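You operate a simulated robot arm through the tools that you are given. There is no shell and no other tool. Be economical: measure what you need, move in short steps, check, and stop when the job is done.

You are at the controls of a simulated robot arm. One attempt, no reset.

JOB
Switch off, move the white pan to the trivet and wipe up the spilt milk.
Fine: in that order; the other pans stay; use the green cloth and put it back. What is to be rubbed or washed off counts as gone when no trace of it is left.

The check looks at the end state, three seconds after you hand in, the way a careful person would. Anything else that was tipped, shoved, dropped, spilled or broken makes it a failure. Flat cloth is picked up by pressing the open fingertips on it (5 to 10 N) and closing them slowly along it; thin cloth reads only 2 to 8 mm in the jaws.

ROBOT AND FRAMES
A 7-joint arm with a two-finger parallel gripper, fixed in place. Base frame: the origin is at the foot of the arm, x ahead of it, y to its left, z up; the work surface is at about z = 85.8. Lengths are in cm, angles in rad, forces in N, time in s.
With the tool pointing down near the work surface it reaches from about 34 to 74 cm from the base axis. Its first joint turns from -2.007 to 2.007 rad. Payload 3.91 kg.
The tool frame sits at the grasp point between the pads (the TCP): z along the fingers, y along the line on which they close. The tips reach 3 cm beyond it. The gripper opens to 11 cm. The fingers are 2 cm wide and 1 cm thick; the gripper's body (4.8 by 11.2 cm) begins 5.5 cm behind the TCP.
Orientation is that of the tool frame in the base frame, as a unit quaternion [w, x, y, z]. With the fingers straight down and closing along the base's y, the tool's x points along the base's -x, its y along +y and its z along -z.

CONTROLS
- The arm moves only by the tool play_rows. Its argument "deltas" is a list of rows, each a list of 7 numbers: the shift along the tool's x, y, z in units of 30 mm (1.0 is 30 mm), then the turn, a rotation vector about the tool's x, y, z in units of 5 degrees (1.0 is 5 degrees), then the gripper command, from -1 (shut) to 1 (fully open), values between in proportion. In form: [[dx, dy, dz, wx, wy, wz, grip], ...]. A call has 1 to 20 rows; each row shifts and turns the commanded pose from where the row before left it, along the tool's axes as they then stand. A call with a number of a shift or a turn outside -1 to 1 is refused whole. A row lasts 0.2 s, in which the tool goes at most 5 cm and 0.15 rad; a call with a longer step from one row to the next is refused whole, and so is a gripper value outside its range. A pose out of reach is approached as far as the arm can. The call stops where the force on the tool passes 60 N (or 10 N more than at its start, if that is more) or the arm is blocked; 0.2 s more then pass. The fingers move at their own pace (about 10.8 cm/s each) and stop on an object; they squeeze with about 22 N. The grip force told is the motor's: it shows also when the fingers shut on nothing. Time passes only in rows, and 0.2 s behind the last, so rows that do not move let the fingers close. The reply holds the time, the measured pose of the TCP, the force on the tool along the base axes, the opening and the grip force, in the units named above and with some noise, with the torque about the TCP (base axes, N m) and any sound that the robot's microphone picked up.
- Cameras (640 x 400 px; columns grow to the right, rows downward): "scene" is fixed at [39.81, 50.13, 159.66]; the picture's right is [-0.98, -0.18, 0.00], its down [-0.10, 0.53, -0.84] and it looks along [0.15, -0.83, -0.54] (base axes); focal length 214 px, centre (320, 200). "wrist" rides on the gripper at [7.2, 1.7, -10.3] in the tool frame; the picture's right is [-0.23, 0.97, 0.00], its down [-0.76, -0.18, -0.62] and it looks along [-0.61, -0.14, 0.78] (tool axes); focal length 222 px, centre (320, 200). There is no depth. A picture from a camera that has moved, and an enlarged one, comes with that camera's place and axes in the base frame and with its lens.
- snapshot(camera): a new picture of that camera. It takes no simulated time.
- slide_trunk(by): slides the trunk up (or, below 0, down) by that many cm; the arm rides with it, the base frame stays. It gives what a move gives, with no picture.
- enlarge(camera, box): a new picture of the part [left, top, right, bottom] of that camera's present view, enlarged. It takes no simulated time.
- job_done(): hands the job in; it is judged then, once.

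Work in short steps. Places have to be worked out from the pictures, the camera data and where the tool is seen: move nearer, look again, correct. Check each grasp and each placing, and mend what went wrong. You have 120 turns and 76 pictures in all, those below and enlarged ones among them. Open the gripper and draw the arm clear of the work before you hand the job in, unless the task says otherwise; then end with one line.

The tools are called after "Request:" by a JSON object that holds its "method" and its "body". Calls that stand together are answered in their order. play_rows: Moves the arm, as the interface text tells. Its arguments: {"type":"object","properties":{"deltas":{"type":"array","items":{"type":"array","items":{"type":"number"}}}},"required":["deltas"]} The other tools are called the same way: slide_trunk (by) slides the trunk up or down; snapshot (camera) takes a picture; enlarge (camera, box) takes an enlarged picture of a part of a camera's view; job_done () hands the job in.

At the start:

```text
time: 0.0
tool_pos: [53.59, 9.35, 124.25]
ee_rot: [0.001, 0.0, 1.0, 0.0]
force: [-1.3, 1.1, -0.6]
ft_torque: [-0.03, -0.01, -0.01]
opening: 11.0
grip_force: 0.0
trunk travel left (down, up): [-80.0, 19.0]
```

scene: 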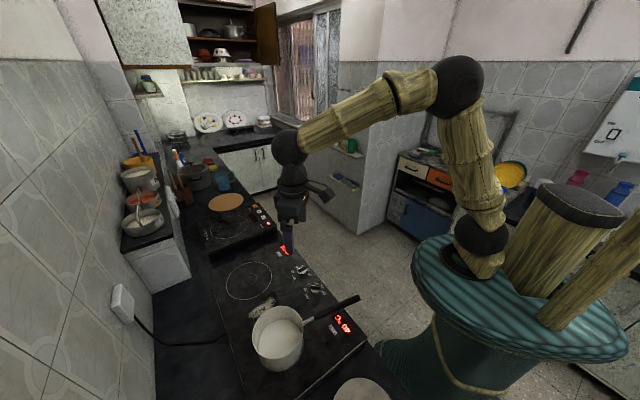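
wrist: 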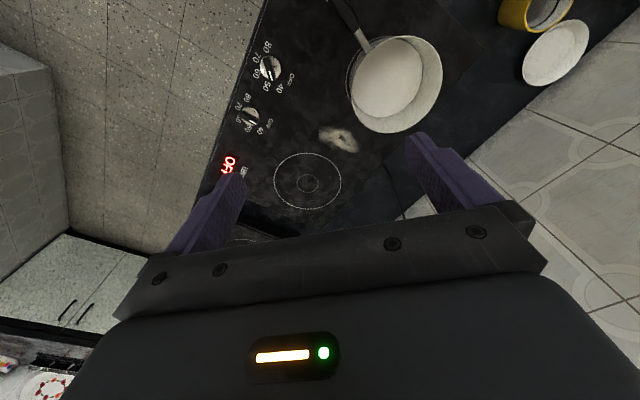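

I start by looking closer at the hob, the knobs and the surroundings.

Request:
{"method": "enlarge", "body": {"camera": "scene", "box": [180, 220, 400, 400]}}

Request:
{"method": "enlarge", "body": {"camera": "scene", "box": [110, 120, 300, 260]}}

Request:
{"method": "enlarge", "body": {"camera": "wrist", "box": [200, 0, 640, 230]}}

```text
2.22 times, centred on (290, 310) of scene
camera zoom: at [39.81, 50.13, 159.66], right [-0.98, -0.18, 0.0], down [-0.1, 0.53, -0.84], along [0.15, -0.83, -0.54], focal length 477 px, centre (387, -44)
```

zoom: 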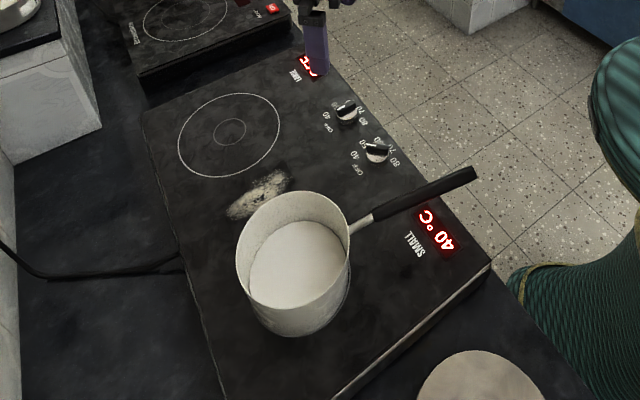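

```text
2.86 times, centred on (205, 190) of scene
camera zoom: at [39.81, 50.13, 159.66], right [-0.98, -0.18, 0.0], down [-0.1, 0.53, -0.84], along [0.15, -0.83, -0.54], focal length 613 px, centre (649, 229)
```

zoom: 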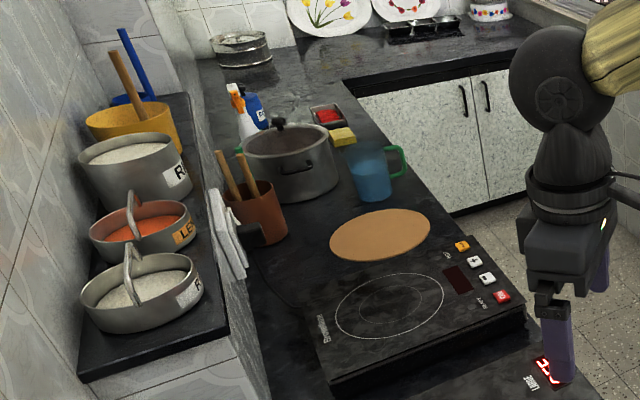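

```text
1.45 times, centred on (420, 115) of wrist
camera zoom: at [46.38, 11.03, 134.5], right [0.23, 0.97, 0.0], down [0.76, -0.18, 0.62], along [0.61, -0.14, -0.78], focal length 323 px, centre (174, 324)
```

zoom: 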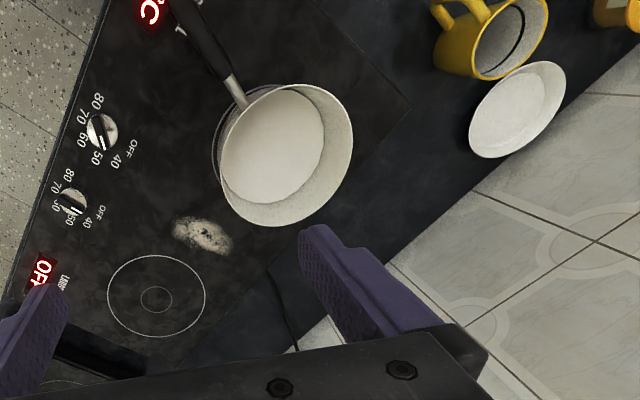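

The hob and white pan are near (56, 22). I haven't found the trivet or green cloth yet, so I move along +y at this height and look.

Request:
{"method": "play_rows", "body": {"deltas": [[0.3, 1, -0.3, 0, 0, 0, 1], [0.3, 1, -0.3, 0, 0, 0, 1], [0.3, 1, -0.3, 0, 0, 0, 1], [0.3, 1, -0.3, 0, 0, 0, 1], [0.3, 1, -0.3, 0, 0, 0, 1], [0.3, 1, -0.3, 0, 0, 0, 1], [0.3, 1, 0, 0, 0, 0, 1], [0.3, 1, 0, 0, 0, 0, 1]]}}

Request:
{"method": "snapshot", "body": {"camera": "wrist"}}

Request:
{"method": "snapshot", "body": {"camera": "scene"}}

```text
time: 1.8
tool_pos: [46.2, 33.58, 129.41]
ee_rot: [-0.001, 0.0, 1.0, 0.0]
force: [0.8, 0.0, -0.5]
ft_torque: [-0.01, -0.04, 0.01]
opening: 11.0
grip_force: 0.1
trunk travel left (down, up): [-80.0, 19.0]
```

```text
70 pictures are left
camera wrist: at [38.96, 35.16, 139.7], right [0.23, 0.97, 0.0], down [0.76, -0.18, 0.62], along [0.61, -0.14, -0.78], focal length 222 px, centre (320, 200)
```

wrist: 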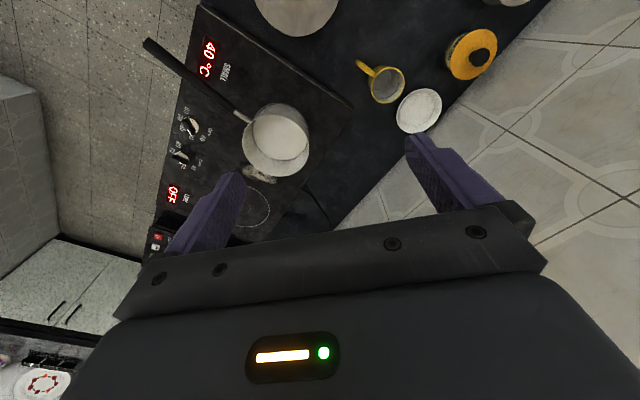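

```text
69 pictures are left
```

scene: 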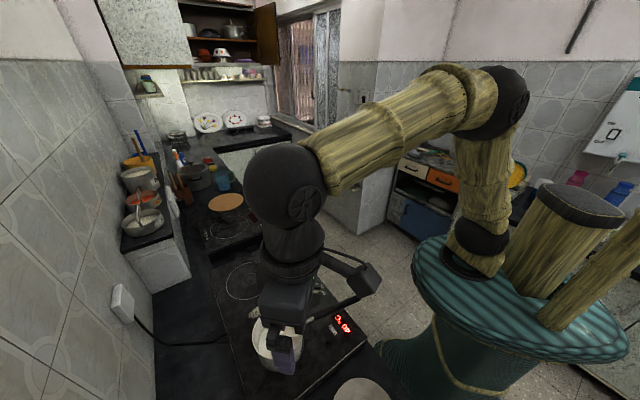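

The region past +y holds more objects. I yaw the gripper −90° so the wrist camera looks along +y.

Request:
{"method": "play_rows", "body": {"deltas": [[0, 0, 0, 0, 0, -1, 1], [0, 0, 0, 0, 0, -1, 1], [0, 0, 0, 0, 0, -1, 1], [0, 0, 0, 0, 0, -1, 1], [0, 0, 0, 0, 0, -1, 1], [0, 0, 0, 0, 0, -1, 1], [0, 0, 0, 0, 0, -1, 1], [0, 0, 0, 0, 0, -1, 1], [0, 0, 0, 0, 0, -1, 1], [0, 0, 0, 0, 0, -1, 1], [0, 0, 0, 0, 0, -1, 1], [0, 0, 0, 0, 0, -1, 1], [0, 0, 0, 0, 0, -1, 1], [0, 0, 0, 0, 0, -1, 1], [0, 0, 0, 0, 0, -1, 1], [0, 0, 0, 0, 0, -1, 1], [0, 0, 0, 0, 0, -1, 1], [0, 0, 0, 0, 0, -1, 1]]}}

Request:
{"method": "snapshot", "body": {"camera": "wrist"}}

```text
time: 5.6
tool_pos: [46.21, 33.4, 129.56]
ee_rot: [0.0, 0.708, -0.706, 0.0]
force: [0.7, -0.4, 0.1]
ft_torque: [-0.01, 0.02, 0.04]
opening: 10.99
grip_force: 0.1
trunk travel left (down, up): [-80.0, 19.0]
```

```text
68 pictures are left
camera wrist: at [44.71, 26.1, 139.9], right [-0.97, 0.23, 0.0], down [0.18, 0.76, 0.62], along [0.14, 0.61, -0.78], focal length 222 px, centre (320, 200)
```

wrist: 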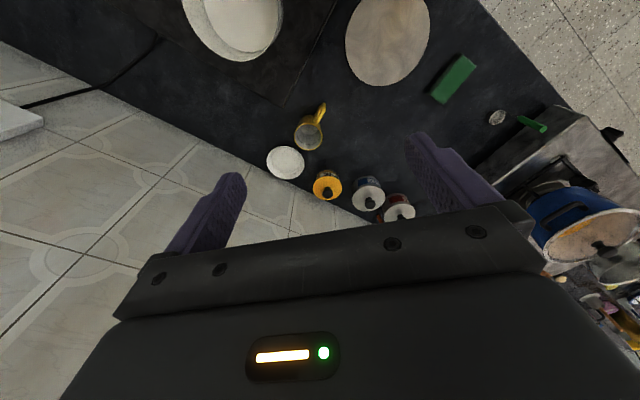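

Trivet disc near (32, 32), green cloth near (19, 42). Enlarging these.

Request:
{"method": "enlarge", "body": {"camera": "wrist", "box": [260, 0, 580, 200]}}

```text
2.00 times, centred on (420, 100) of wrist
camera zoom: at [44.71, 26.1, 139.9], right [-0.97, 0.23, 0.0], down [0.18, 0.76, 0.62], along [0.14, 0.61, -0.78], focal length 444 px, centre (120, 400)
```

zoom: 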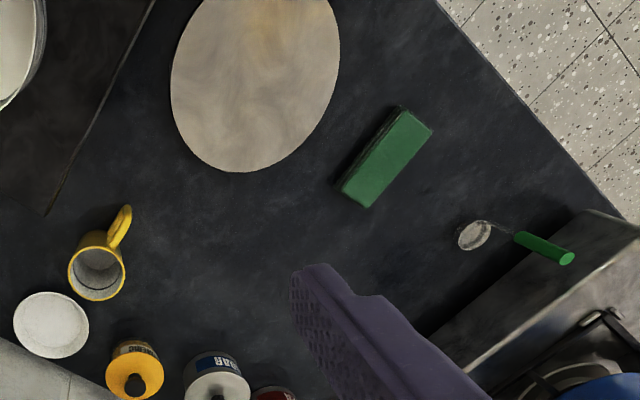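

Both look right: a round trivet and a folded green cloth. Now to inspect the knobs: yaw to the hob's alignment (~−45°) and move above the knobs at height.

Request:
{"method": "play_rows", "body": {"deltas": [[0, 0, 0, 0, 0, 1, 1], [0, 0, 0, 0, 0, 1, 1], [0, 0, 0, 0, 0, 1, 1], [0, 0, 0, 0, 0, 1, 1], [0, 0, 0, 0, 0, 1, 1], [0, 0, 0, 0, 0, 1, 1], [0, 0, 0, 0, 0, 1, 1], [0, 0, 0, 0, 0, 1, 1], [0, 0, 0, 0, 0, 1, 1], [0.65, -0.97, 0, 0, 0, 0, 1], [0.65, -0.97, 0, 0, 0, 0, 1], [0.65, -0.97, 0, 0, 0, 0, 1], [0.65, -0.97, 0, 0, 0, 0, 1], [0.65, -0.97, 0, 0, 0, 0, 1], [0.65, -0.97, 0, 0, 0, 0, 1], [0.65, -0.97, 0, 0, 0, 0, 1], [0.65, -0.97, 0, 0, 0, 0, 1], [0.65, -0.97, 0, 0, 0, 0, 1], [0.65, -0.97, 0, 0, 0, 0, 1]]}}

Request:
{"method": "play_rows", "body": {"deltas": [[0, 0, 1, 0, 0, 0, 1], [0, 0, 1, 0, 0, 0, 1], [0, 0, 1, 0, 0, 0, 1], [0, 0, 1, 0, 0, 0, 1], [0, 0, 1, 0, 0, 0, 1], [0, 0, 1, 0, 0, 0, 1], [0, 0, 0, 0, 0, 0, 1]]}}

Request:
{"method": "snapshot", "body": {"camera": "wrist"}}

```text
time: 9.6
tool_pos: [53.24, -1.08, 129.76]
ee_rot: [-0.001, -0.384, 0.923, 0.001]
force: [0.2, 0.2, 0.6]
ft_torque: [-0.01, -0.02, 0.02]
opening: 10.98
grip_force: 0.1
trunk travel left (down, up): [-80.0, 19.0]
```

```text
time: 11.2
tool_pos: [53.0, -0.98, 111.69]
ee_rot: [0.0, -0.382, 0.924, 0.001]
force: [0.4, 0.5, -0.1]
ft_torque: [0.03, 0.01, 0.06]
opening: 11.01
grip_force: 0.0
trunk travel left (down, up): [-80.0, 19.0]
```

```text
66 pictures are left
camera wrist: at [46.87, -4.92, 121.93], right [-0.53, 0.85, 0.0], down [0.66, 0.41, 0.62], along [0.53, 0.33, -0.78], focal length 222 px, centre (320, 200)
```

wrist: 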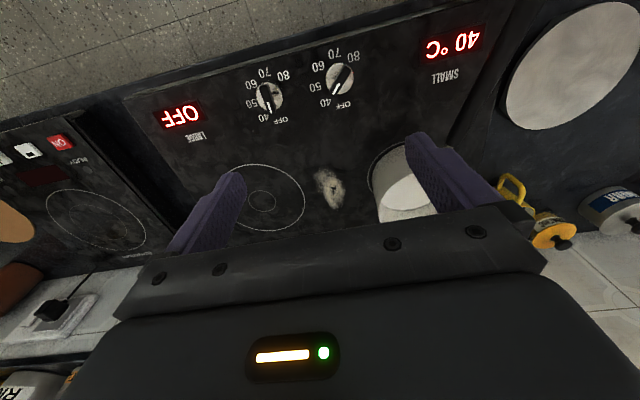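

Request:
{"method": "enlarge", "body": {"camera": "wrist", "box": [220, 20, 420, 145]}}

Request:
{"method": "enlarge", "body": {"camera": "wrist", "box": [300, 80, 540, 230]}}

Request:
{"method": "snapshot", "body": {"camera": "scene"}}

```text
3.20 times, centred on (320, 82) of wrist
camera zoom: at [46.87, -4.92, 121.93], right [-0.53, 0.85, 0.0], down [0.66, 0.41, 0.62], along [0.53, 0.33, -0.78], focal length 711 px, centre (320, 576)
```

zoom: 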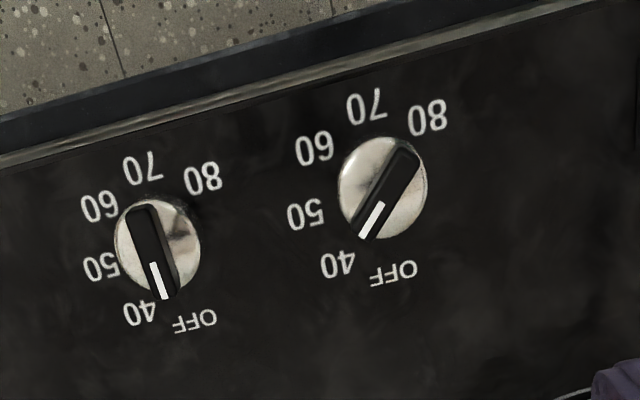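

```text
2.67 times, centred on (420, 155) of wrist
camera zoom: at [46.87, -4.92, 121.93], right [-0.53, 0.85, 0.0], down [0.66, 0.41, 0.62], along [0.53, 0.33, -0.78], focal length 592 px, centre (53, 320)
```

zoom: 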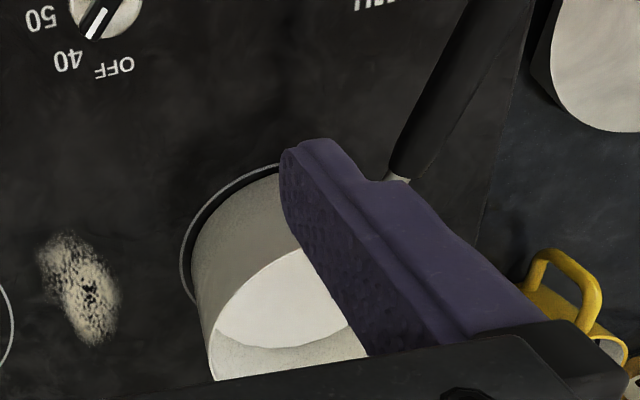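

```text
63 pictures are left
```

scene: 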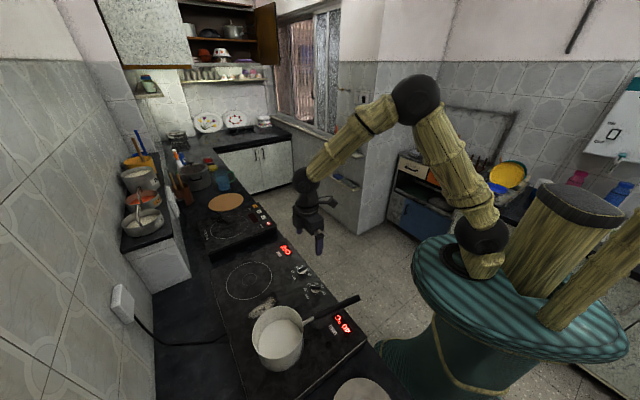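

The right (SMALL) knob is at 40 with its pointer along about +x at (50.3, 0.1). OFF is ~40° counter-clockwise seen from above, and the LARGE knob already points to OFF. I align over the rib and come down to a safe height.

Request:
{"method": "play_rows", "body": {"deltas": [[0, 0, 0, 0, 0, 1, 0], [0, 0, 0, 0, 0, 1, -0.2], [0, 0, 0, 0, 0, 1, -0.2], [0, 0, 0, 0, 0, 1, -0.2], [0, 0, 0, 0, 0, 1, -0.2], [0, 0, 0, 0, 0, 1, -0.2], [0, 0, 0, 0, 0, 1, -0.2], [0, 0, 0, 0, 0, 1, -0.2], [0.867, 0.42, 0, 0, 0, 0, -0.2], [0, 0, 1, 0, 0, 0, -0.2], [0, 0, 1, 0, 0, 0, -0.2], [0, 0, 1, 0, 0, 0, -0.2], [0, 0, 1, 0, 0, 0, -0.2], [0, 0, 0, 0, 0, 0, -0.2]]}}

Request:
{"method": "enlarge", "body": {"camera": "wrist", "box": [200, 60, 440, 240]}}

Request:
{"method": "enlarge", "body": {"camera": "scene", "box": [240, 230, 380, 320]}}

```text
time: 14.2
tool_pos: [50.27, 0.07, 99.65]
ee_rot: [0.0, -0.043, 0.999, 0.0]
force: [-0.8, -0.4, -0.8]
ft_torque: [0.03, 0.01, 0.0]
opening: 4.41
grip_force: 0.0
trunk travel left (down, up): [-80.0, 19.0]
```

```text
2.22 times, centred on (320, 150) of wrist
camera zoom: at [43.03, 1.06, 109.92], right [0.14, 0.99, 0.0], down [0.77, -0.11, 0.62], along [0.62, -0.09, -0.78], focal length 494 px, centre (320, 311)
```

zoom: 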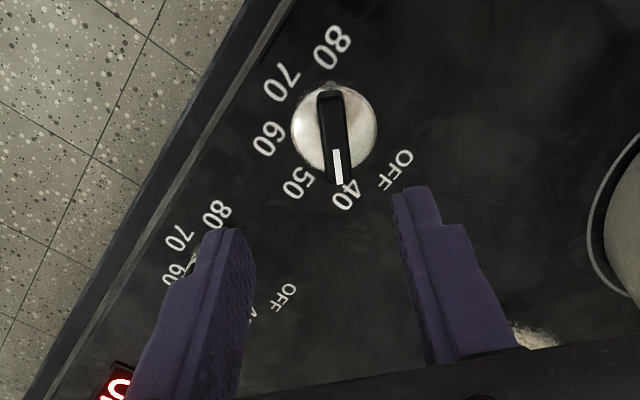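

```text
4.44 times, centred on (310, 275) of scene
camera zoom: at [39.81, 50.13, 159.66], right [-0.98, -0.18, 0.0], down [-0.1, 0.53, -0.84], along [0.15, -0.83, -0.54], focal length 953 px, centre (364, -133)
```

zoom: 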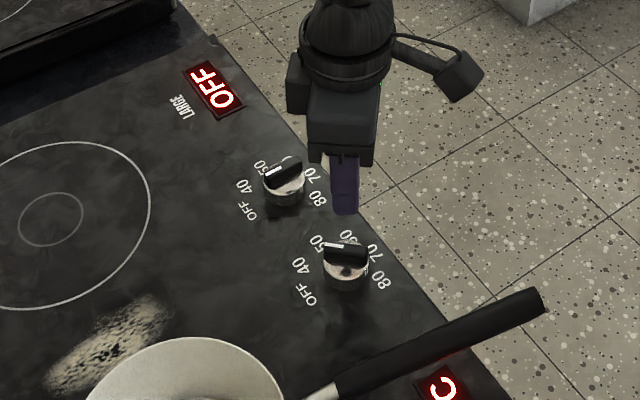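

Triangulation puts the knob top near z≈89 at (50.5, 0.55). Lowering to TCP z≈92.3 and checking.

Request:
{"method": "play_rows", "body": {"deltas": [[-0.07, 0.16, 0.6, 0, 0, 0, -0.2], [0, 0, 0.6, 0, 0, 0, -0.2], [0, 0, 0.6, 0, 0, 0, -0.2], [0, 0, 0.6, 0, 0, 0, -0.2], [0, 0, 0, 0, 0, 0, -0.2]]}}

Request:
{"method": "snapshot", "body": {"camera": "wrist"}}

Request:
{"method": "enlarge", "body": {"camera": "scene", "box": [270, 240, 350, 290]}}

```text
time: 15.4
tool_pos: [50.51, 0.52, 92.43]
ee_rot: [0.0, -0.044, 0.999, -0.001]
force: [0.5, 0.2, -0.3]
ft_torque: [0.0, 0.0, 0.02]
opening: 4.4
grip_force: 0.0
trunk travel left (down, up): [-80.0, 19.0]
```

```text
60 pictures are left
camera wrist: at [43.23, 1.53, 102.67], right [0.14, 0.99, 0.0], down [0.77, -0.11, 0.62], along [0.62, -0.09, -0.78], focal length 222 px, centre (320, 200)
```

wrist: 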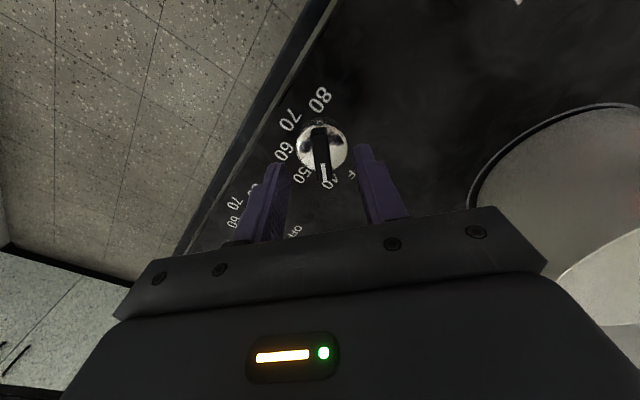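

```text
8.00 times, centred on (310, 265) of scene
camera zoom: at [39.81, 50.13, 159.66], right [-0.98, -0.18, 0.0], down [-0.1, 0.53, -0.84], along [0.15, -0.83, -0.54], focal length 1716 px, centre (400, -320)
```

zoom: 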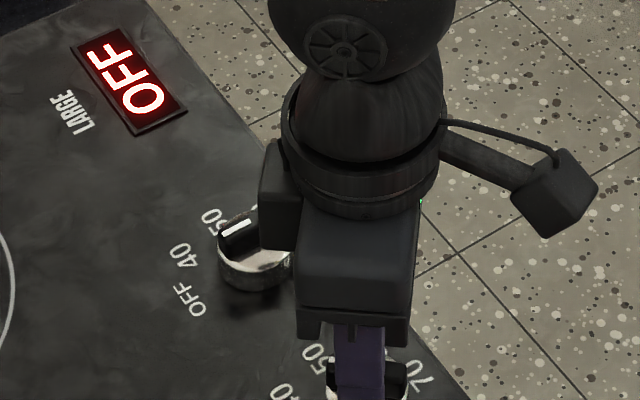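

Rib lies centred between the tips, its top near z≈88.9. Lower 1.1 cm and close on it.

Request:
{"method": "play_rows", "body": {"deltas": [[0, 0, 0.2, 0, 0, 0, -0.2], [0, 0, 0.17, 0, 0, 0, -0.2], [0, 0, 0, 0, 0, 0, -0.5], [0, 0, 0, 0, 0, 0, -0.7], [0, 0, 0, 0, 0, 0, -0.9], [0, 0, 0, 0, 0, 0, -1], [0, 0, 0, 0, 0, 0, -1]]}}

Request:
{"method": "enlarge", "body": {"camera": "wrist", "box": [240, 80, 400, 230]}}

```text
time: 17.0
tool_pos: [50.6, 0.58, 91.27]
ee_rot: [0.0, -0.044, 0.999, 0.0]
force: [-1.8, 10.8, -2.7]
ft_torque: [0.39, 0.14, 0.02]
opening: 1.17
grip_force: 44.5
trunk travel left (down, up): [-80.0, 19.0]
```

```text
2.67 times, centred on (320, 155) of wrist
camera zoom: at [43.22, 1.67, 101.58], right [0.14, 0.99, 0.0], down [0.77, -0.11, 0.62], along [0.62, -0.09, -0.78], focal length 592 px, centre (320, 320)
```

zoom: 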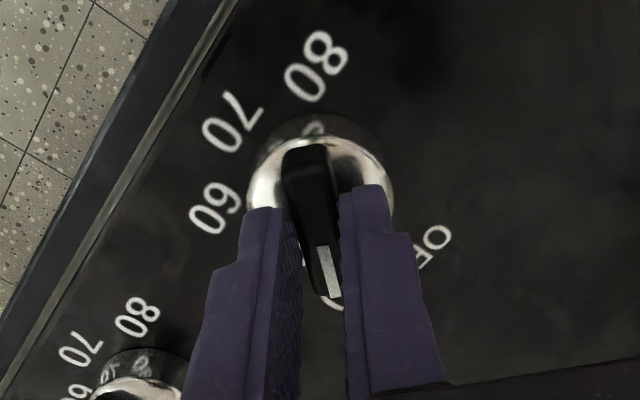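

Rib gripped (1.17 cm). Turn counter-clockwise in small steps, easing the lateral load.

Request:
{"method": "play_rows", "body": {"deltas": [[0, 0.04, 0, 0, 0, -0.7, -1], [0, 0, 0, 0, 0, -0.7, -1], [0, 0, 0, 0, 0, -0.7, -1], [0, 0, 0, 0, 0, -0.7, -1], [0, 0, 0, 0, 0, -0.7, -1], [0, 0, 0, 0, 0, -0.7, -1]]}}

Request:
{"method": "snapshot", "body": {"camera": "wrist"}}

```text
time: 18.4
tool_pos: [50.5, 0.69, 91.41]
ee_rot: [-0.001, -0.225, 0.974, 0.0]
force: [-8.2, 2.1, -11.7]
ft_torque: [0.24, -0.28, 0.03]
opening: 1.15
grip_force: 45.1
trunk travel left (down, up): [-80.0, 19.0]
```

```text
57 pictures are left
camera wrist: at [43.36, -1.07, 101.59], right [-0.22, 0.97, 0.0], down [0.76, 0.18, 0.62], along [0.61, 0.14, -0.78], focal length 222 px, centre (320, 200)
```

wrist: 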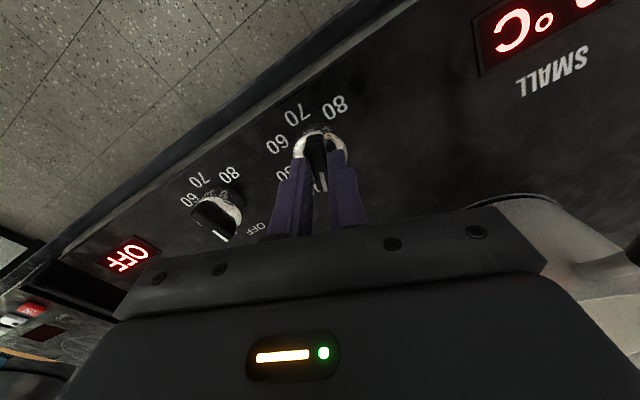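

Turning nicely (now ~26°). Continue to about 44°.

Request:
{"method": "play_rows", "body": {"deltas": [[0, 0, 0, 0, 0, -0.7, -1], [0, 0, 0, 0, 0, -0.7, -1], [0, 0, 0, 0, 0, -0.7, -1], [0, 0, 0, 0, 0, -0.7, -1], [0, 0, 0, 0, 0, -0.7, -1], [0, 0, 0, 0, 0, 0, -1]]}}

Request:
{"method": "enlarge", "body": {"camera": "scene", "box": [260, 230, 380, 345]}}

```text
time: 19.8
tool_pos: [50.46, 0.64, 91.31]
ee_rot: [-0.001, -0.372, 0.928, 0.001]
force: [-13.6, 1.2, -18.1]
ft_torque: [-0.75, 1.16, 0.01]
opening: 1.19
grip_force: 44.9
trunk travel left (down, up): [-80.0, 19.0]
```

```text
3.48 times, centred on (320, 288) of scene
camera zoom: at [39.81, 50.13, 159.66], right [-0.98, -0.18, 0.0], down [-0.1, 0.53, -0.84], along [0.15, -0.83, -0.54], focal length 746 px, centre (320, -104)
```

zoom: 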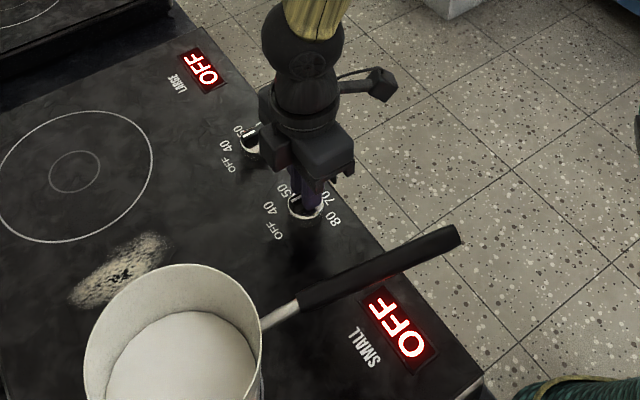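

The SMALL display now reads OFF. Release, rise and look at the knob and pan.

Request:
{"method": "play_rows", "body": {"deltas": [[0, 0, 0, 0, 0, 0, -0.6], [0, 0, 0, 0, 0, 0, -0.2], [0, 0, -0.5, 0, 0, 0, -0.2], [0, 0, -1, 0, 0, 0, -0.2], [0, 0, -1, 0, 0, 0, 0], [0, 0, -1, 0, 0, 0, 1], [0, 0, -1, 0, 0, 0, 1], [0, 0, -1, 0, 0, 0, 1], [0, 0, -1, 0, 0, 0, 1], [0, 0, 0, 0, 0, 0, 1]]}}

Request:
{"method": "snapshot", "body": {"camera": "wrist"}}

```text
time: 22.0
tool_pos: [50.68, 0.48, 110.92]
ee_rot: [0.0, -0.37, 0.929, 0.0]
force: [-0.3, 0.2, -0.1]
ft_torque: [-0.02, 0.04, -0.04]
opening: 10.99
grip_force: 0.0
trunk travel left (down, up): [-80.0, 19.0]
```

```text
55 pictures are left
camera wrist: at [44.33, -3.28, 121.26], right [-0.51, 0.86, 0.0], down [0.67, 0.4, 0.62], along [0.54, 0.32, -0.78], focal length 222 px, centre (320, 200)
```

wrist: 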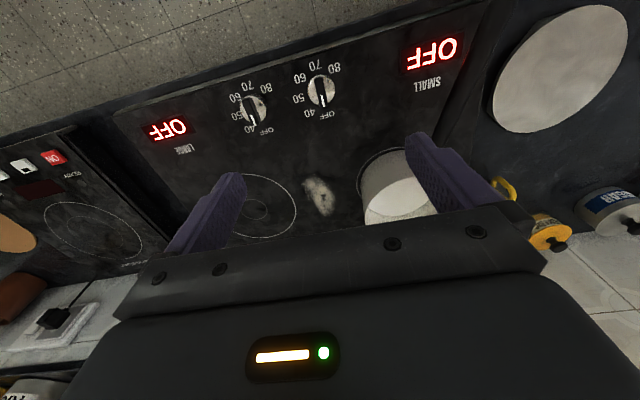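

Both knobs now read OFF. Next survey the pan and its handle from above.

Request:
{"method": "play_rows", "body": {"deltas": [[-0.2, 0.87, -0.6, 0, 0, 0, 1], [-0.2, 0.87, -0.6, 0, 0, 0, 1], [-0.2, 0.87, -0.6, 0, 0, 0, 1], [-0.2, 0.87, -0.6, 0, 0, 0, 1], [-0.2, 0.87, -0.6, 0, 0, 0, 1], [0, 0, -0.6, 0, 0, 0, 1], [0, 0, 0, 0, 0, 0, 1]]}}

Request:
{"method": "snapshot", "body": {"camera": "wrist"}}

```text
time: 23.6
tool_pos: [43.75, 12.12, 121.65]
ee_rot: [0.0, -0.371, 0.929, 0.0]
force: [-0.2, -0.6, -0.2]
ft_torque: [0.01, 0.01, -0.03]
opening: 11.0
grip_force: 0.1
trunk travel left (down, up): [-80.0, 19.0]
```

```text
54 pictures are left
camera wrist: at [37.39, 8.38, 131.97], right [-0.51, 0.86, 0.0], down [0.67, 0.4, 0.62], along [0.54, 0.32, -0.78], focal length 222 px, centre (320, 200)
```

wrist: 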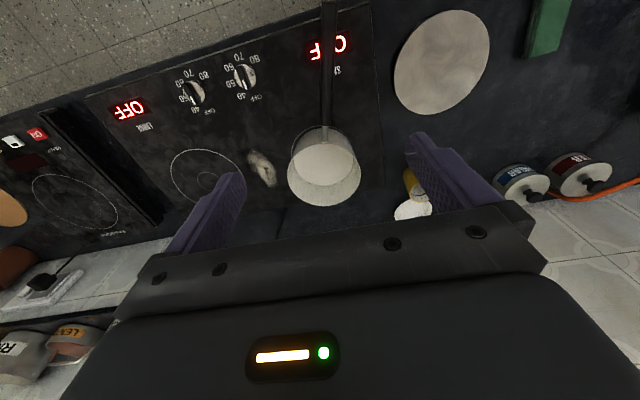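

Request:
{"method": "enlarge", "body": {"camera": "wrist", "box": [220, 0, 500, 215]}}

```text
1.86 times, centred on (360, 108) of wrist
camera zoom: at [37.39, 8.38, 131.97], right [-0.51, 0.86, 0.0], down [0.67, 0.4, 0.62], along [0.54, 0.32, -0.78], focal length 413 px, centre (246, 372)
```

zoom: 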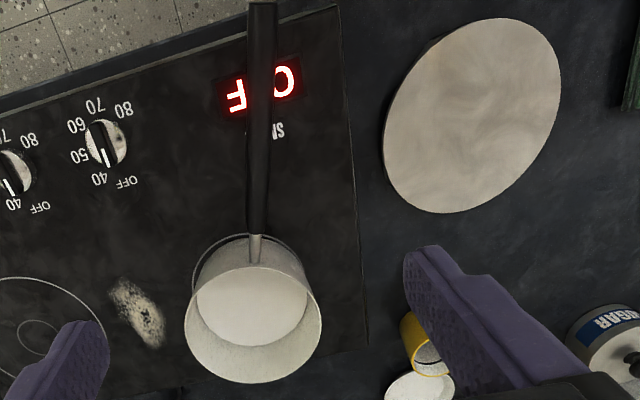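

The handle runs at about 30° yaw, level near z≈96, root near (47.6, 15.5). I plan to take it with near-horizontal fingers lying along it, so first test-pitch the tool at a safe height.

Request:
{"method": "play_rows", "body": {"deltas": [[0, 0, 0, 0, 0, 0.9, 1], [0, 0, 0, 0, 0, 0.9, 1], [0, 0, 0, 0, 0, 0.8, 1], [0, 0, 0, 0, -1, 0, 1], [0, 0, 0, 0, -1, 0, 1], [0, 0, 0, 0, -1, 0, 1], [0, 0, 0, 0, -1, 0, 1], [0, 0, 0, 0, -1, 0, 1], [0, 0, 0, 0, -1, 0, 1], [0, 0, 0, 0, -1, 0, 1], [0, 0, 0, 0, -1, 0, 1], [0, 0, 0, 0, -1, 0, 1], [0, 0, 0, 0, 0, 0, 1]]}}

Request:
{"method": "snapshot", "body": {"camera": "scene"}}

Request:
{"method": "snapshot", "body": {"camera": "wrist"}}

```text
time: 26.4
tool_pos: [43.72, 12.17, 121.6]
ee_rot: [0.368, -0.244, 0.891, 0.101]
force: [0.9, -0.4, 0.1]
ft_torque: [-0.03, -0.01, -0.01]
opening: 10.99
grip_force: 0.0
trunk travel left (down, up): [-80.0, 19.0]
```

```text
52 pictures are left
```

scene: 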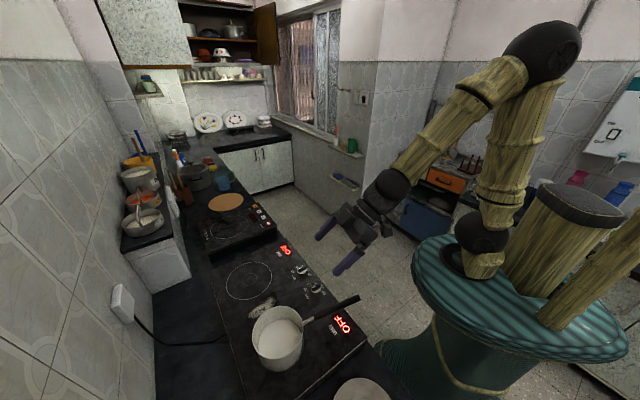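

```text
51 pictures are left
camera wrist: at [32.28, 7.28, 123.73], right [-0.36, 0.92, 0.16], down [0.17, -0.1, 0.98], along [0.92, 0.38, -0.12], focal length 222 px, centre (320, 200)
```

wrist: 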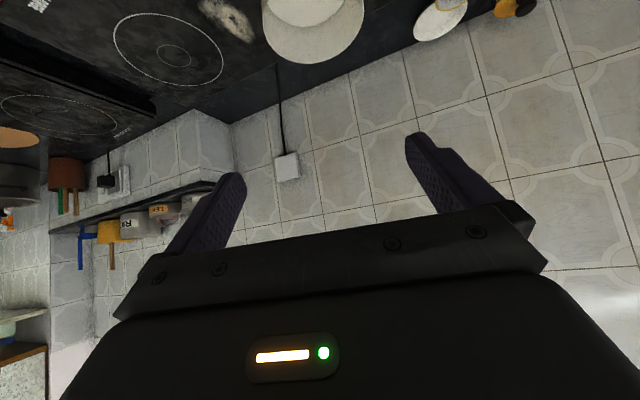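

The 45° pose is comfortable. Continue pitching towards horizontal.

Request:
{"method": "play_rows", "body": {"deltas": [[0, 0, 0, 0, -1, 0, 1], [0, 0, 0, 0, -1, 0, 1], [0, 0, 0, 0, -1, 0, 1], [0, 0, 0, 0, -1, 0, 1], [0, 0, 0, 0, -1, 0, 1], [0, 0, 0, 0, -1, 0, 1], [0, 0, 0, 0, -1, 0, 1], [0, 0, 0, 0, 0, 0, 1]]}}

Request:
{"method": "snapshot", "body": {"camera": "scene"}}

```text
time: 28.2
tool_pos: [50.7, 13.16, 124.6]
ee_rot: [0.62, -0.202, 0.739, 0.17]
force: [-0.2, -0.3, -0.1]
ft_torque: [-0.01, -0.01, -0.02]
opening: 11.0
grip_force: 0.1
out of reach, approached as far as the arm can: row 2, 3, 4, 5, 6, 7
trunk travel left (down, up): [-80.0, 19.0]
```

```text
50 pictures are left
```

scene: 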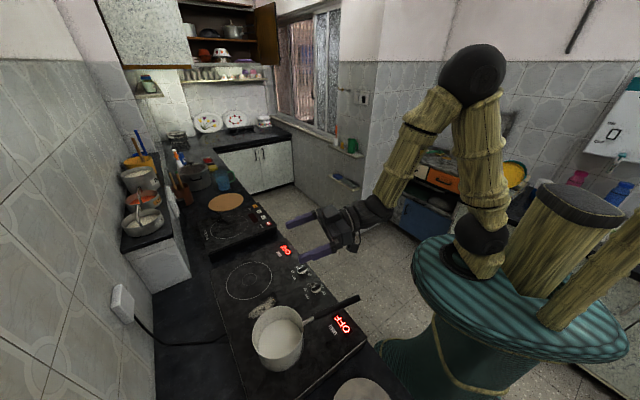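

Horizontal isn't reachable at this radius, but 45–50° is. I return to ~45° pitch behind/above the handle.

Request:
{"method": "play_rows", "body": {"deltas": [[0, 0, 0, 0, 1, 0, 1], [0, 0, 0, 0, 1, 0, 1], [0, 0, 0, 0, 1, 0, 1], [0, 0, 0, 0, 1, 0, 1], [0, 0, 0, 0, 1, 0, 1], [0, 0, 0, 0, 1, 0, 1], [0, 0, 0, 0, 1, 0, 1], [0, 0, 0, 0, 0, 0, 1]]}}

```text
time: 30.0
tool_pos: [50.77, 13.1, 124.51]
ee_rot: [0.369, -0.244, 0.891, 0.101]
force: [-0.1, -0.2, 0.0]
ft_torque: [-0.02, -0.01, 0.01]
opening: 11.0
grip_force: 0.1
trunk travel left (down, up): [-80.0, 19.0]
```

With this pitch the camera is on the underside and could hit the handle end. I try flipping the tool 180° about its own axis so the camera is on top.

Request:
{"method": "play_rows", "body": {"deltas": [[0, 0, 0, 0, 0, 1, 1], [0, 0, 0, 0, 0, 1, 1], [0, 0, 0, 0, 0, 1, 1], [0, 0, 0, 0, 0, 1, 1], [0, 0, 0, 0, 0, 1, 1], [0, 0, 0, 0, 0, 1, 1], [0, 0, 0, 0, 0, 1, 1], [0, 0, 0, 0, 0, 1, 1], [0, 0, 0, 0, 0, 1, 1], [0, 0, 0, 0, 0, 1, 1], [0, 0, 0, 0, 0, 1, 1], [0, 0, 0, 0, 0, 1, 1], [0, 0, 0, 0, 0, 1, 1], [0, 0, 0, 0, 0, 1, 1], [0, 0, 0, 0, 0, 1, 1], [0, 0, 0, 0, 0, 1, 1], [0, 0, 0, 0, 0, 1, 1], [0, 0, 0, 0, 0, 1, 1]]}}

Request:
{"method": "play_rows", "body": {"deltas": [[0, 0, 0, 0, 0, 1, 1], [0, 0, 0, 0, 0, 1, 1], [0, 0, 0, 0, 0, 1, 1], [0, 0, 0, 0, 0, 1, 1], [0, 0, 0, 0, 0, 1, 1], [0, 0, 0, 0, 0, 1, 1], [0, 0, 0, 0, 0, 1, 1], [0, 0, 0, 0, 0, 1, 1], [0, 0, 0, 0, 0, 1, 1], [0, 0, 0, 0, 0, 1, 1], [0, 0, 0, 0, 0, 1, 1], [0, 0, 0, 0, 0, 1, 1], [0, 0, 0, 0, 0, 1, 1], [0, 0, 0, 0, 0, 1, 1], [0, 0, 0, 0, 0, 1, 1], [0, 0, 0, 0, 0, 1, 1], [0, 0, 0, 0, 0, 1, 1], [0, 0, 0, 0, 0, 1, 1]]}}

Request:
{"method": "snapshot", "body": {"camera": "wrist"}}

```text
time: 33.8
tool_pos: [50.67, 13.09, 124.52]
ee_rot: [0.189, 0.459, 0.802, 0.333]
force: [-0.4, -0.4, -0.3]
ft_torque: [0.0, 0.01, -0.01]
opening: 11.0
grip_force: 0.0
trunk travel left (down, up): [-80.0, 19.0]
```

```text
time: 37.6
tool_pos: [50.76, 12.92, 124.48]
ee_rot: [-0.102, 0.891, 0.243, 0.369]
force: [0.3, -0.1, -0.3]
ft_torque: [-0.01, -0.03, -0.01]
opening: 11.01
grip_force: 0.0
trunk travel left (down, up): [-80.0, 19.0]
```

```text
49 pictures are left
camera wrist: at [49.77, 10.46, 136.82], right [0.35, -0.92, -0.16], down [-0.93, -0.34, -0.1], along [0.03, 0.19, -0.98], focal length 222 px, centre (320, 200)
```

wrist: 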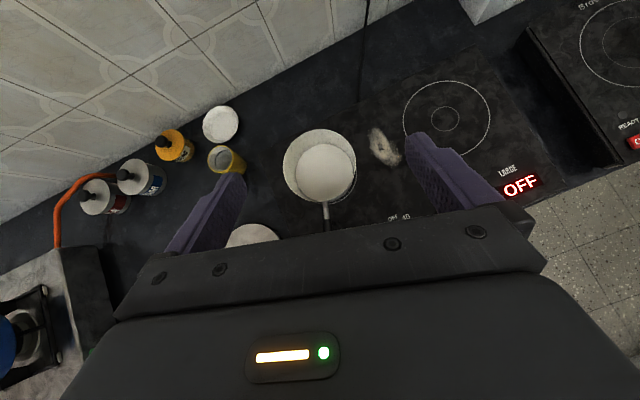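

Flipped cleanly, with a clear overhead view of pan and handle. Now descend to just above the handle near its root.

Request:
{"method": "play_rows", "body": {"deltas": [[-0.675, -0.161, 0.415, 0, 0, 0, 1], [-0.675, -0.161, 0.415, 0, 0, 0, 1], [-0.675, -0.161, 0.415, 0, 0, 0, 1], [-0.675, -0.161, 0.415, 0, 0, 0, 1], [-0.675, -0.161, 0.415, 0, 0, 0, 1], [-0.675, -0.161, 0.415, 0, 0, 0, 1], [-0.675, -0.161, 0.415, 0, 0, 0, 1], [-0.675, -0.161, 0.415, 0, 0, 0, 1], [0, 0, 0, 0, 0, 0, 1]]}}

Request:
{"method": "snapshot", "body": {"camera": "wrist"}}

Request:
{"method": "enlarge", "body": {"camera": "scene", "box": [230, 240, 390, 380]}}

```text
time: 39.6
tool_pos: [45.81, 14.53, 106.03]
ee_rot: [-0.101, 0.891, 0.244, 0.37]
force: [-0.7, 0.2, -0.4]
ft_torque: [0.06, 0.01, 0.01]
opening: 10.99
grip_force: 0.1
out of reach, approached as far as the arm can: row 8
trunk travel left (down, up): [-80.0, 19.0]
```

```text
48 pictures are left
camera wrist: at [44.84, 11.86, 118.33], right [0.36, -0.92, -0.16], down [-0.93, -0.34, -0.1], along [0.03, 0.18, -0.98], focal length 222 px, centre (320, 200)
```

wrist: 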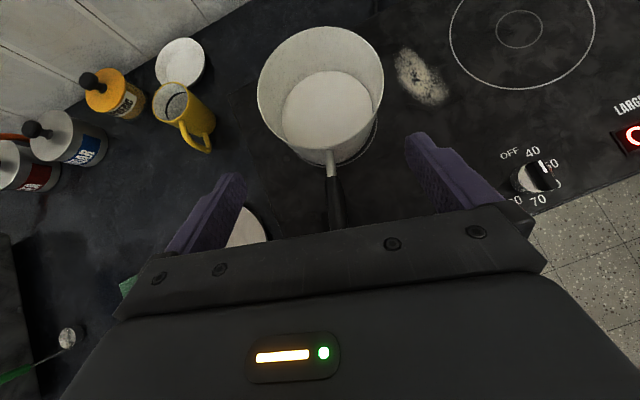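

```text
2.86 times, centred on (310, 310) of scene
camera zoom: at [39.81, 50.13, 159.66], right [-0.98, -0.18, 0.0], down [-0.1, 0.53, -0.84], along [0.15, -0.83, -0.54], focal length 613 px, centre (349, -114)
```

zoom: 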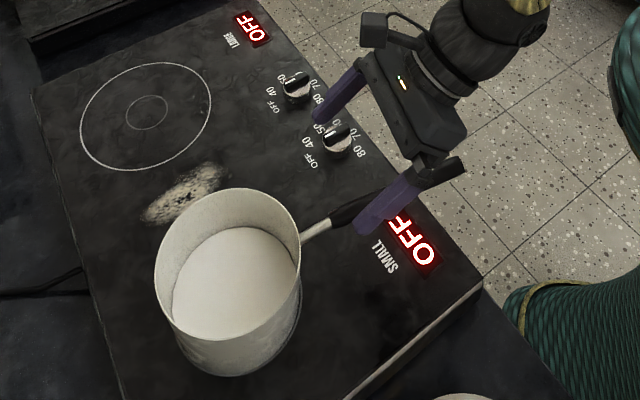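

The handle passes right under the TCP: root at about (48.2, 15.7, 96). I trim yaw by 3° and go down with the trunk, which keeps the arm configuration.

Request:
{"method": "play_rows", "body": {"deltas": [[0, 0, 0, -0.42, 0, 0.42, 1], [0, 0, 0, 0, 0, 0, 1]]}}

Request:
{"method": "slide_trunk", "body": {"by": -5}}

Request:
{"method": "snapshot", "body": {"camera": "wrist"}}

Request:
{"method": "enlarge", "body": {"camera": "scene", "box": [230, 240, 390, 380]}}

```text
time: 40.2
tool_pos: [46.1, 14.36, 106.0]
ee_rot: [-0.09, 0.898, 0.22, 0.371]
force: [-1.1, 0.7, -0.2]
ft_torque: [0.04, -0.03, 0.01]
opening: 10.99
grip_force: 0.0
trunk travel left (down, up): [-80.0, 19.0]
```

```text
time: 41.1
tool_pos: [45.95, 14.52, 101.06]
ee_rot: [-0.091, 0.898, 0.22, 0.371]
force: [0.5, 0.1, 0.5]
ft_torque: [0.02, 0.0, -0.01]
opening: 11.0
grip_force: 0.1
trunk travel left (down, up): [-75.0, 24.0]
```

```text
46 pictures are left
camera wrist: at [44.92, 11.95, 113.37], right [0.31, -0.94, -0.16], down [-0.95, -0.3, -0.1], along [0.04, 0.18, -0.98], focal length 222 px, centre (320, 200)
```

wrist: 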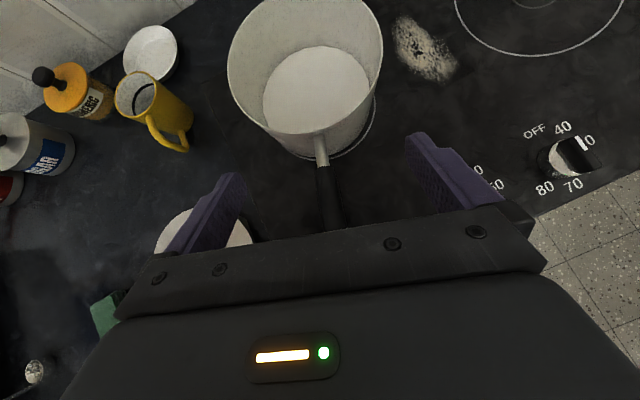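

```text
2.86 times, centred on (310, 310) of scene
camera zoom: at [39.81, 50.13, 159.66], right [-0.98, -0.18, 0.0], down [-0.1, 0.53, -0.84], along [0.15, -0.83, -0.54], focal length 613 px, centre (349, -114)
```

zoom: 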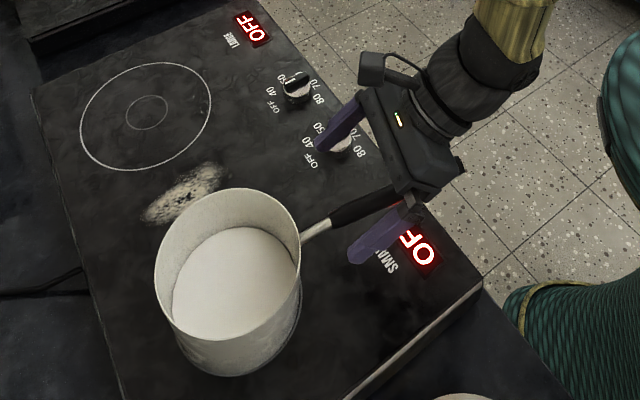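

The handle is centred between the fingers. Lower 5 cm more with the trunk to TCP z≈96.

Request:
{"method": "slide_trunk", "body": {"by": -5}}

Request:
{"method": "snapshot", "body": {"camera": "wrist"}}

Request:
{"method": "enlarge", "body": {"camera": "scene", "box": [260, 260, 380, 360]}}

```text
time: 42.0
tool_pos: [45.88, 14.46, 96.01]
ee_rot: [-0.091, 0.898, 0.221, 0.371]
force: [1.6, 1.2, 2.1]
ft_torque: [-0.08, 0.13, -0.02]
opening: 11.01
grip_force: 0.1
trunk travel left (down, up): [-70.0, 29.0]
```

```text
44 pictures are left
camera wrist: at [44.95, 11.97, 108.37], right [0.31, -0.94, -0.16], down [-0.95, -0.3, -0.1], along [0.04, 0.18, -0.98], focal length 222 px, centre (320, 200)
```

wrist: 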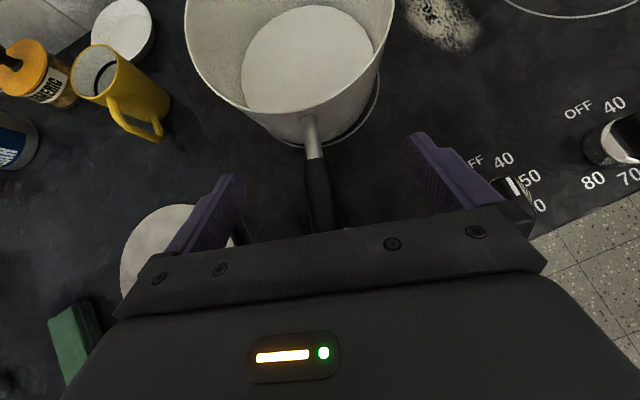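

```text
4.00 times, centred on (320, 310) of scene
camera zoom: at [39.81, 50.13, 159.66], right [-0.98, -0.18, 0.0], down [-0.1, 0.53, -0.84], along [0.15, -0.83, -0.54], focal length 858 px, centre (320, -240)
```

zoom: 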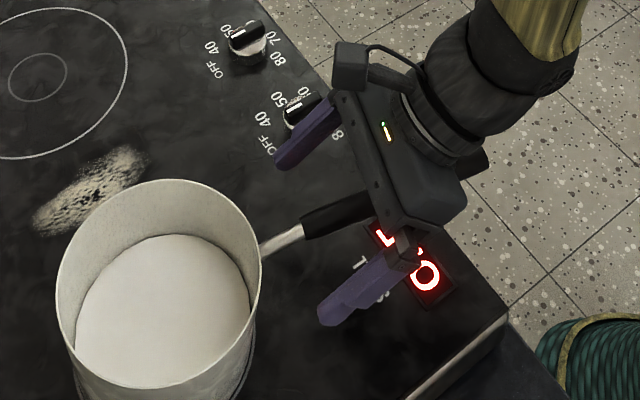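

Close to centred (2 mm off); trim and close on the handle gently.

Request:
{"method": "play_rows", "body": {"deltas": [[0, -0.06, 0, 0, 0, 0, 0.4], [0, 0, 0, 0, 0, 0, -0.1], [0, 0, 0, 0, 0, 0, -0.4], [0, 0, 0, 0, 0, 0, -0.6], [0, 0, 0, 0, 0, 0, -0.75], [0, 0, 0, 0, 0, 0, -0.9], [0, 0, 0, 0, 0, 0, -1], [0, 0, 0, 0, 0, 0, -1]]}}

Request:
{"method": "snapshot", "body": {"camera": "wrist"}}

```text
time: 43.8
tool_pos: [45.81, 14.65, 96.05]
ee_rot: [-0.091, 0.897, 0.221, 0.371]
force: [-1.8, 0.9, 2.8]
ft_torque: [-0.04, 0.28, 0.03]
opening: 2.31
grip_force: 22.0
trunk travel left (down, up): [-70.0, 29.0]
```

```text
42 pictures are left
camera wrist: at [44.85, 12.13, 108.34], right [0.31, -0.94, -0.16], down [-0.95, -0.3, -0.1], along [0.04, 0.18, -0.98], focal length 222 px, centre (320, 200)
```

wrist: 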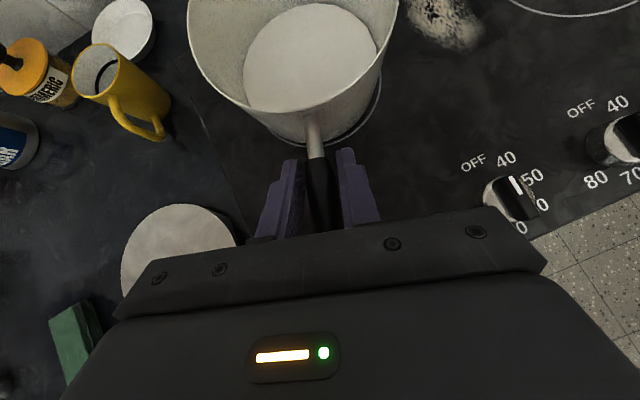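

Handle gripped (2.3 cm, 22 N). Small test lift with the trunk.

Request:
{"method": "slide_trunk", "body": {"by": 1}}

Request:
{"method": "enlarge", "body": {"camera": "scene", "box": [220, 260, 380, 390]}}

Request:
{"method": "snapshot", "body": {"camera": "wrist"}}

```text
time: 44.4
tool_pos: [45.88, 14.72, 96.86]
ee_rot: [-0.09, 0.898, 0.22, 0.369]
force: [0.6, 0.7, 0.2]
ft_torque: [-0.39, 0.6, -0.02]
opening: 2.28
grip_force: 22.5
trunk travel left (down, up): [-71.0, 28.0]
```

```text
3.08 times, centred on (300, 325) of scene
camera zoom: at [39.81, 50.13, 159.66], right [-0.98, -0.18, 0.0], down [-0.1, 0.53, -0.84], along [0.15, -0.83, -0.54], focal length 660 px, centre (382, -185)
```

zoom: 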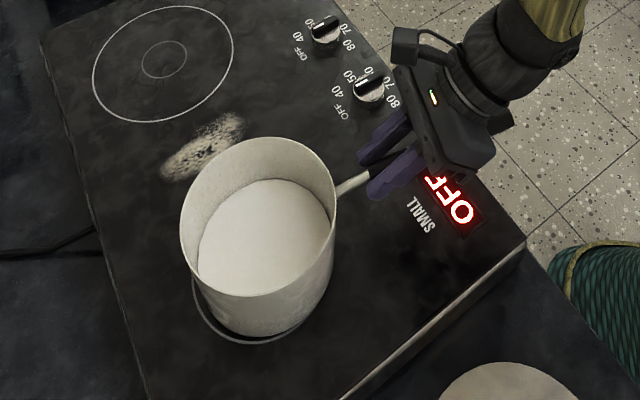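

```text
40 pictures are left
camera wrist: at [44.93, 12.15, 109.26], right [0.31, -0.94, -0.16], down [-0.95, -0.3, -0.09], along [0.04, 0.18, -0.98], focal length 222 px, centre (320, 200)
```

wrist: 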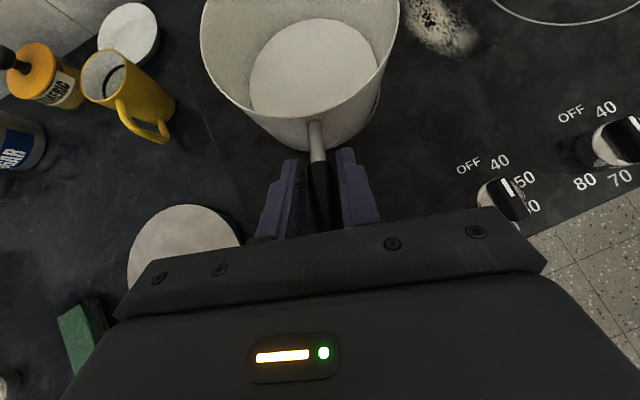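

Partly loaded (0.7 N m) — perhaps the far edge still rests. Lift another 1 cm.

Request:
{"method": "slide_trunk", "body": {"by": 1}}

Request:
{"method": "enlarge", "body": {"camera": "scene", "box": [220, 260, 380, 390]}}

```text
time: 45.0
tool_pos: [46.0, 14.72, 98.03]
ee_rot: [-0.091, 0.898, 0.22, 0.37]
force: [-0.2, 0.2, -7.7]
ft_torque: [-0.4, 0.74, 0.01]
opening: 2.29
grip_force: 21.9
trunk travel left (down, up): [-72.0, 27.0]
```

```text
3.08 times, centred on (300, 325) of scene
camera zoom: at [39.81, 50.13, 159.66], right [-0.98, -0.18, 0.0], down [-0.1, 0.53, -0.84], along [0.15, -0.83, -0.54], focal length 660 px, centre (382, -185)
```

zoom: 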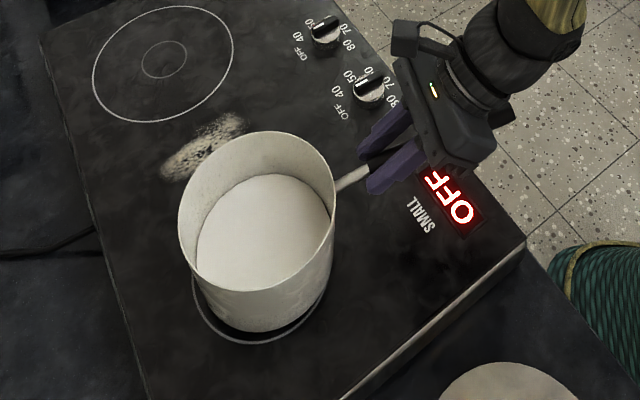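

The pan is fully lifted (≈7.7 N) and held level. Raise 4 cm more and check the hold.

Request:
{"method": "slide_trunk", "body": {"by": 4}}

Request:
{"method": "snapshot", "body": {"camera": "wrist"}}

Request:
{"method": "snapshot", "body": {"camera": "scene"}}

```text
time: 45.8
tool_pos: [45.97, 14.57, 101.9]
ee_rot: [-0.091, 0.898, 0.221, 0.37]
force: [-0.3, -0.4, -7.4]
ft_torque: [-0.41, 0.73, 0.0]
opening: 2.25
grip_force: 21.7
trunk travel left (down, up): [-76.0, 23.0]
```

```text
38 pictures are left
camera wrist: at [44.94, 12.16, 114.29], right [0.31, -0.94, -0.16], down [-0.95, -0.3, -0.09], along [0.04, 0.18, -0.98], focal length 222 px, centre (320, 200)
```

wrist: 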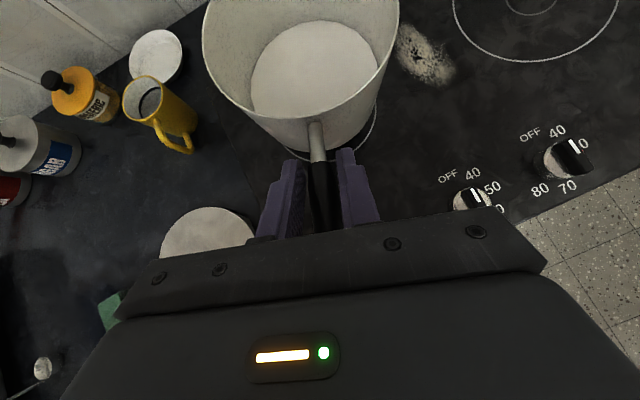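

```text
37 pictures are left
```

scene: 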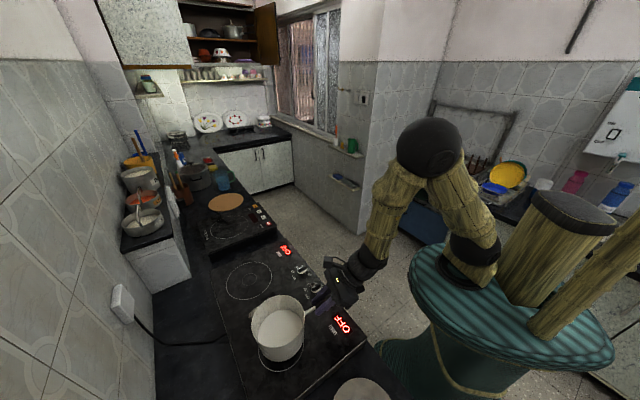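

The hold is stable and level. Raise 6 cm more so the pan clears the mug and jars, then swing it about the vertical at the handle in slow steps.

Request:
{"method": "slide_trunk", "body": {"by": 6}}

Request:
{"method": "play_rows", "body": {"deltas": [[0, 0, 0, 0.2, 0, -0.2, -1], [0, 0, 0, 0.35, 0, -0.35, -1], [0, 0, 0, 0.5, 0, -0.5, -1], [0, 0, 0, 0.5, 0, -0.5, -1], [0, 0, 0, 0.5, 0, -0.5, -1], [0, 0, 0, 0.5, 0, -0.5, -1], [0, 0, 0, 0.5, 0, -0.5, -1], [0, 0, 0, 0.5, 0, -0.5, -1], [0, 0, 0, 0.5, 0, -0.5, -1], [0, 0, 0, 0.35, 0, -0.35, -1], [0, 0, 0, 0.2, 0, -0.2, -1], [0, 0, 0, 0, 0, 0, -1]]}}

Request:
{"method": "snapshot", "body": {"camera": "wrist"}}

```text
time: 46.8
tool_pos: [45.92, 14.6, 107.92]
ee_rot: [-0.092, 0.897, 0.221, 0.37]
force: [0.9, 0.3, -7.9]
ft_torque: [-0.43, 0.69, 0.03]
opening: 2.24
grip_force: 21.9
trunk travel left (down, up): [-82.0, 17.0]
```

```text
time: 49.4
tool_pos: [45.91, 14.64, 107.77]
ee_rot: [-0.193, 0.8, 0.463, 0.33]
force: [0.3, -0.2, -8.1]
ft_torque: [-0.7, 0.4, 0.01]
opening: 2.27
grip_force: 22.1
trunk travel left (down, up): [-82.0, 17.0]
```

```text
36 pictures are left
camera wrist: at [46.42, 11.92, 120.27], right [0.76, -0.62, -0.16], down [-0.64, -0.76, -0.1], along [-0.06, 0.18, -0.98], focal length 222 px, centre (320, 200)
```

wrist: 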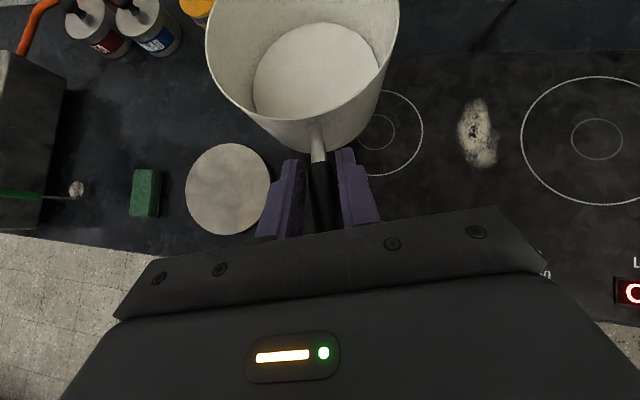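

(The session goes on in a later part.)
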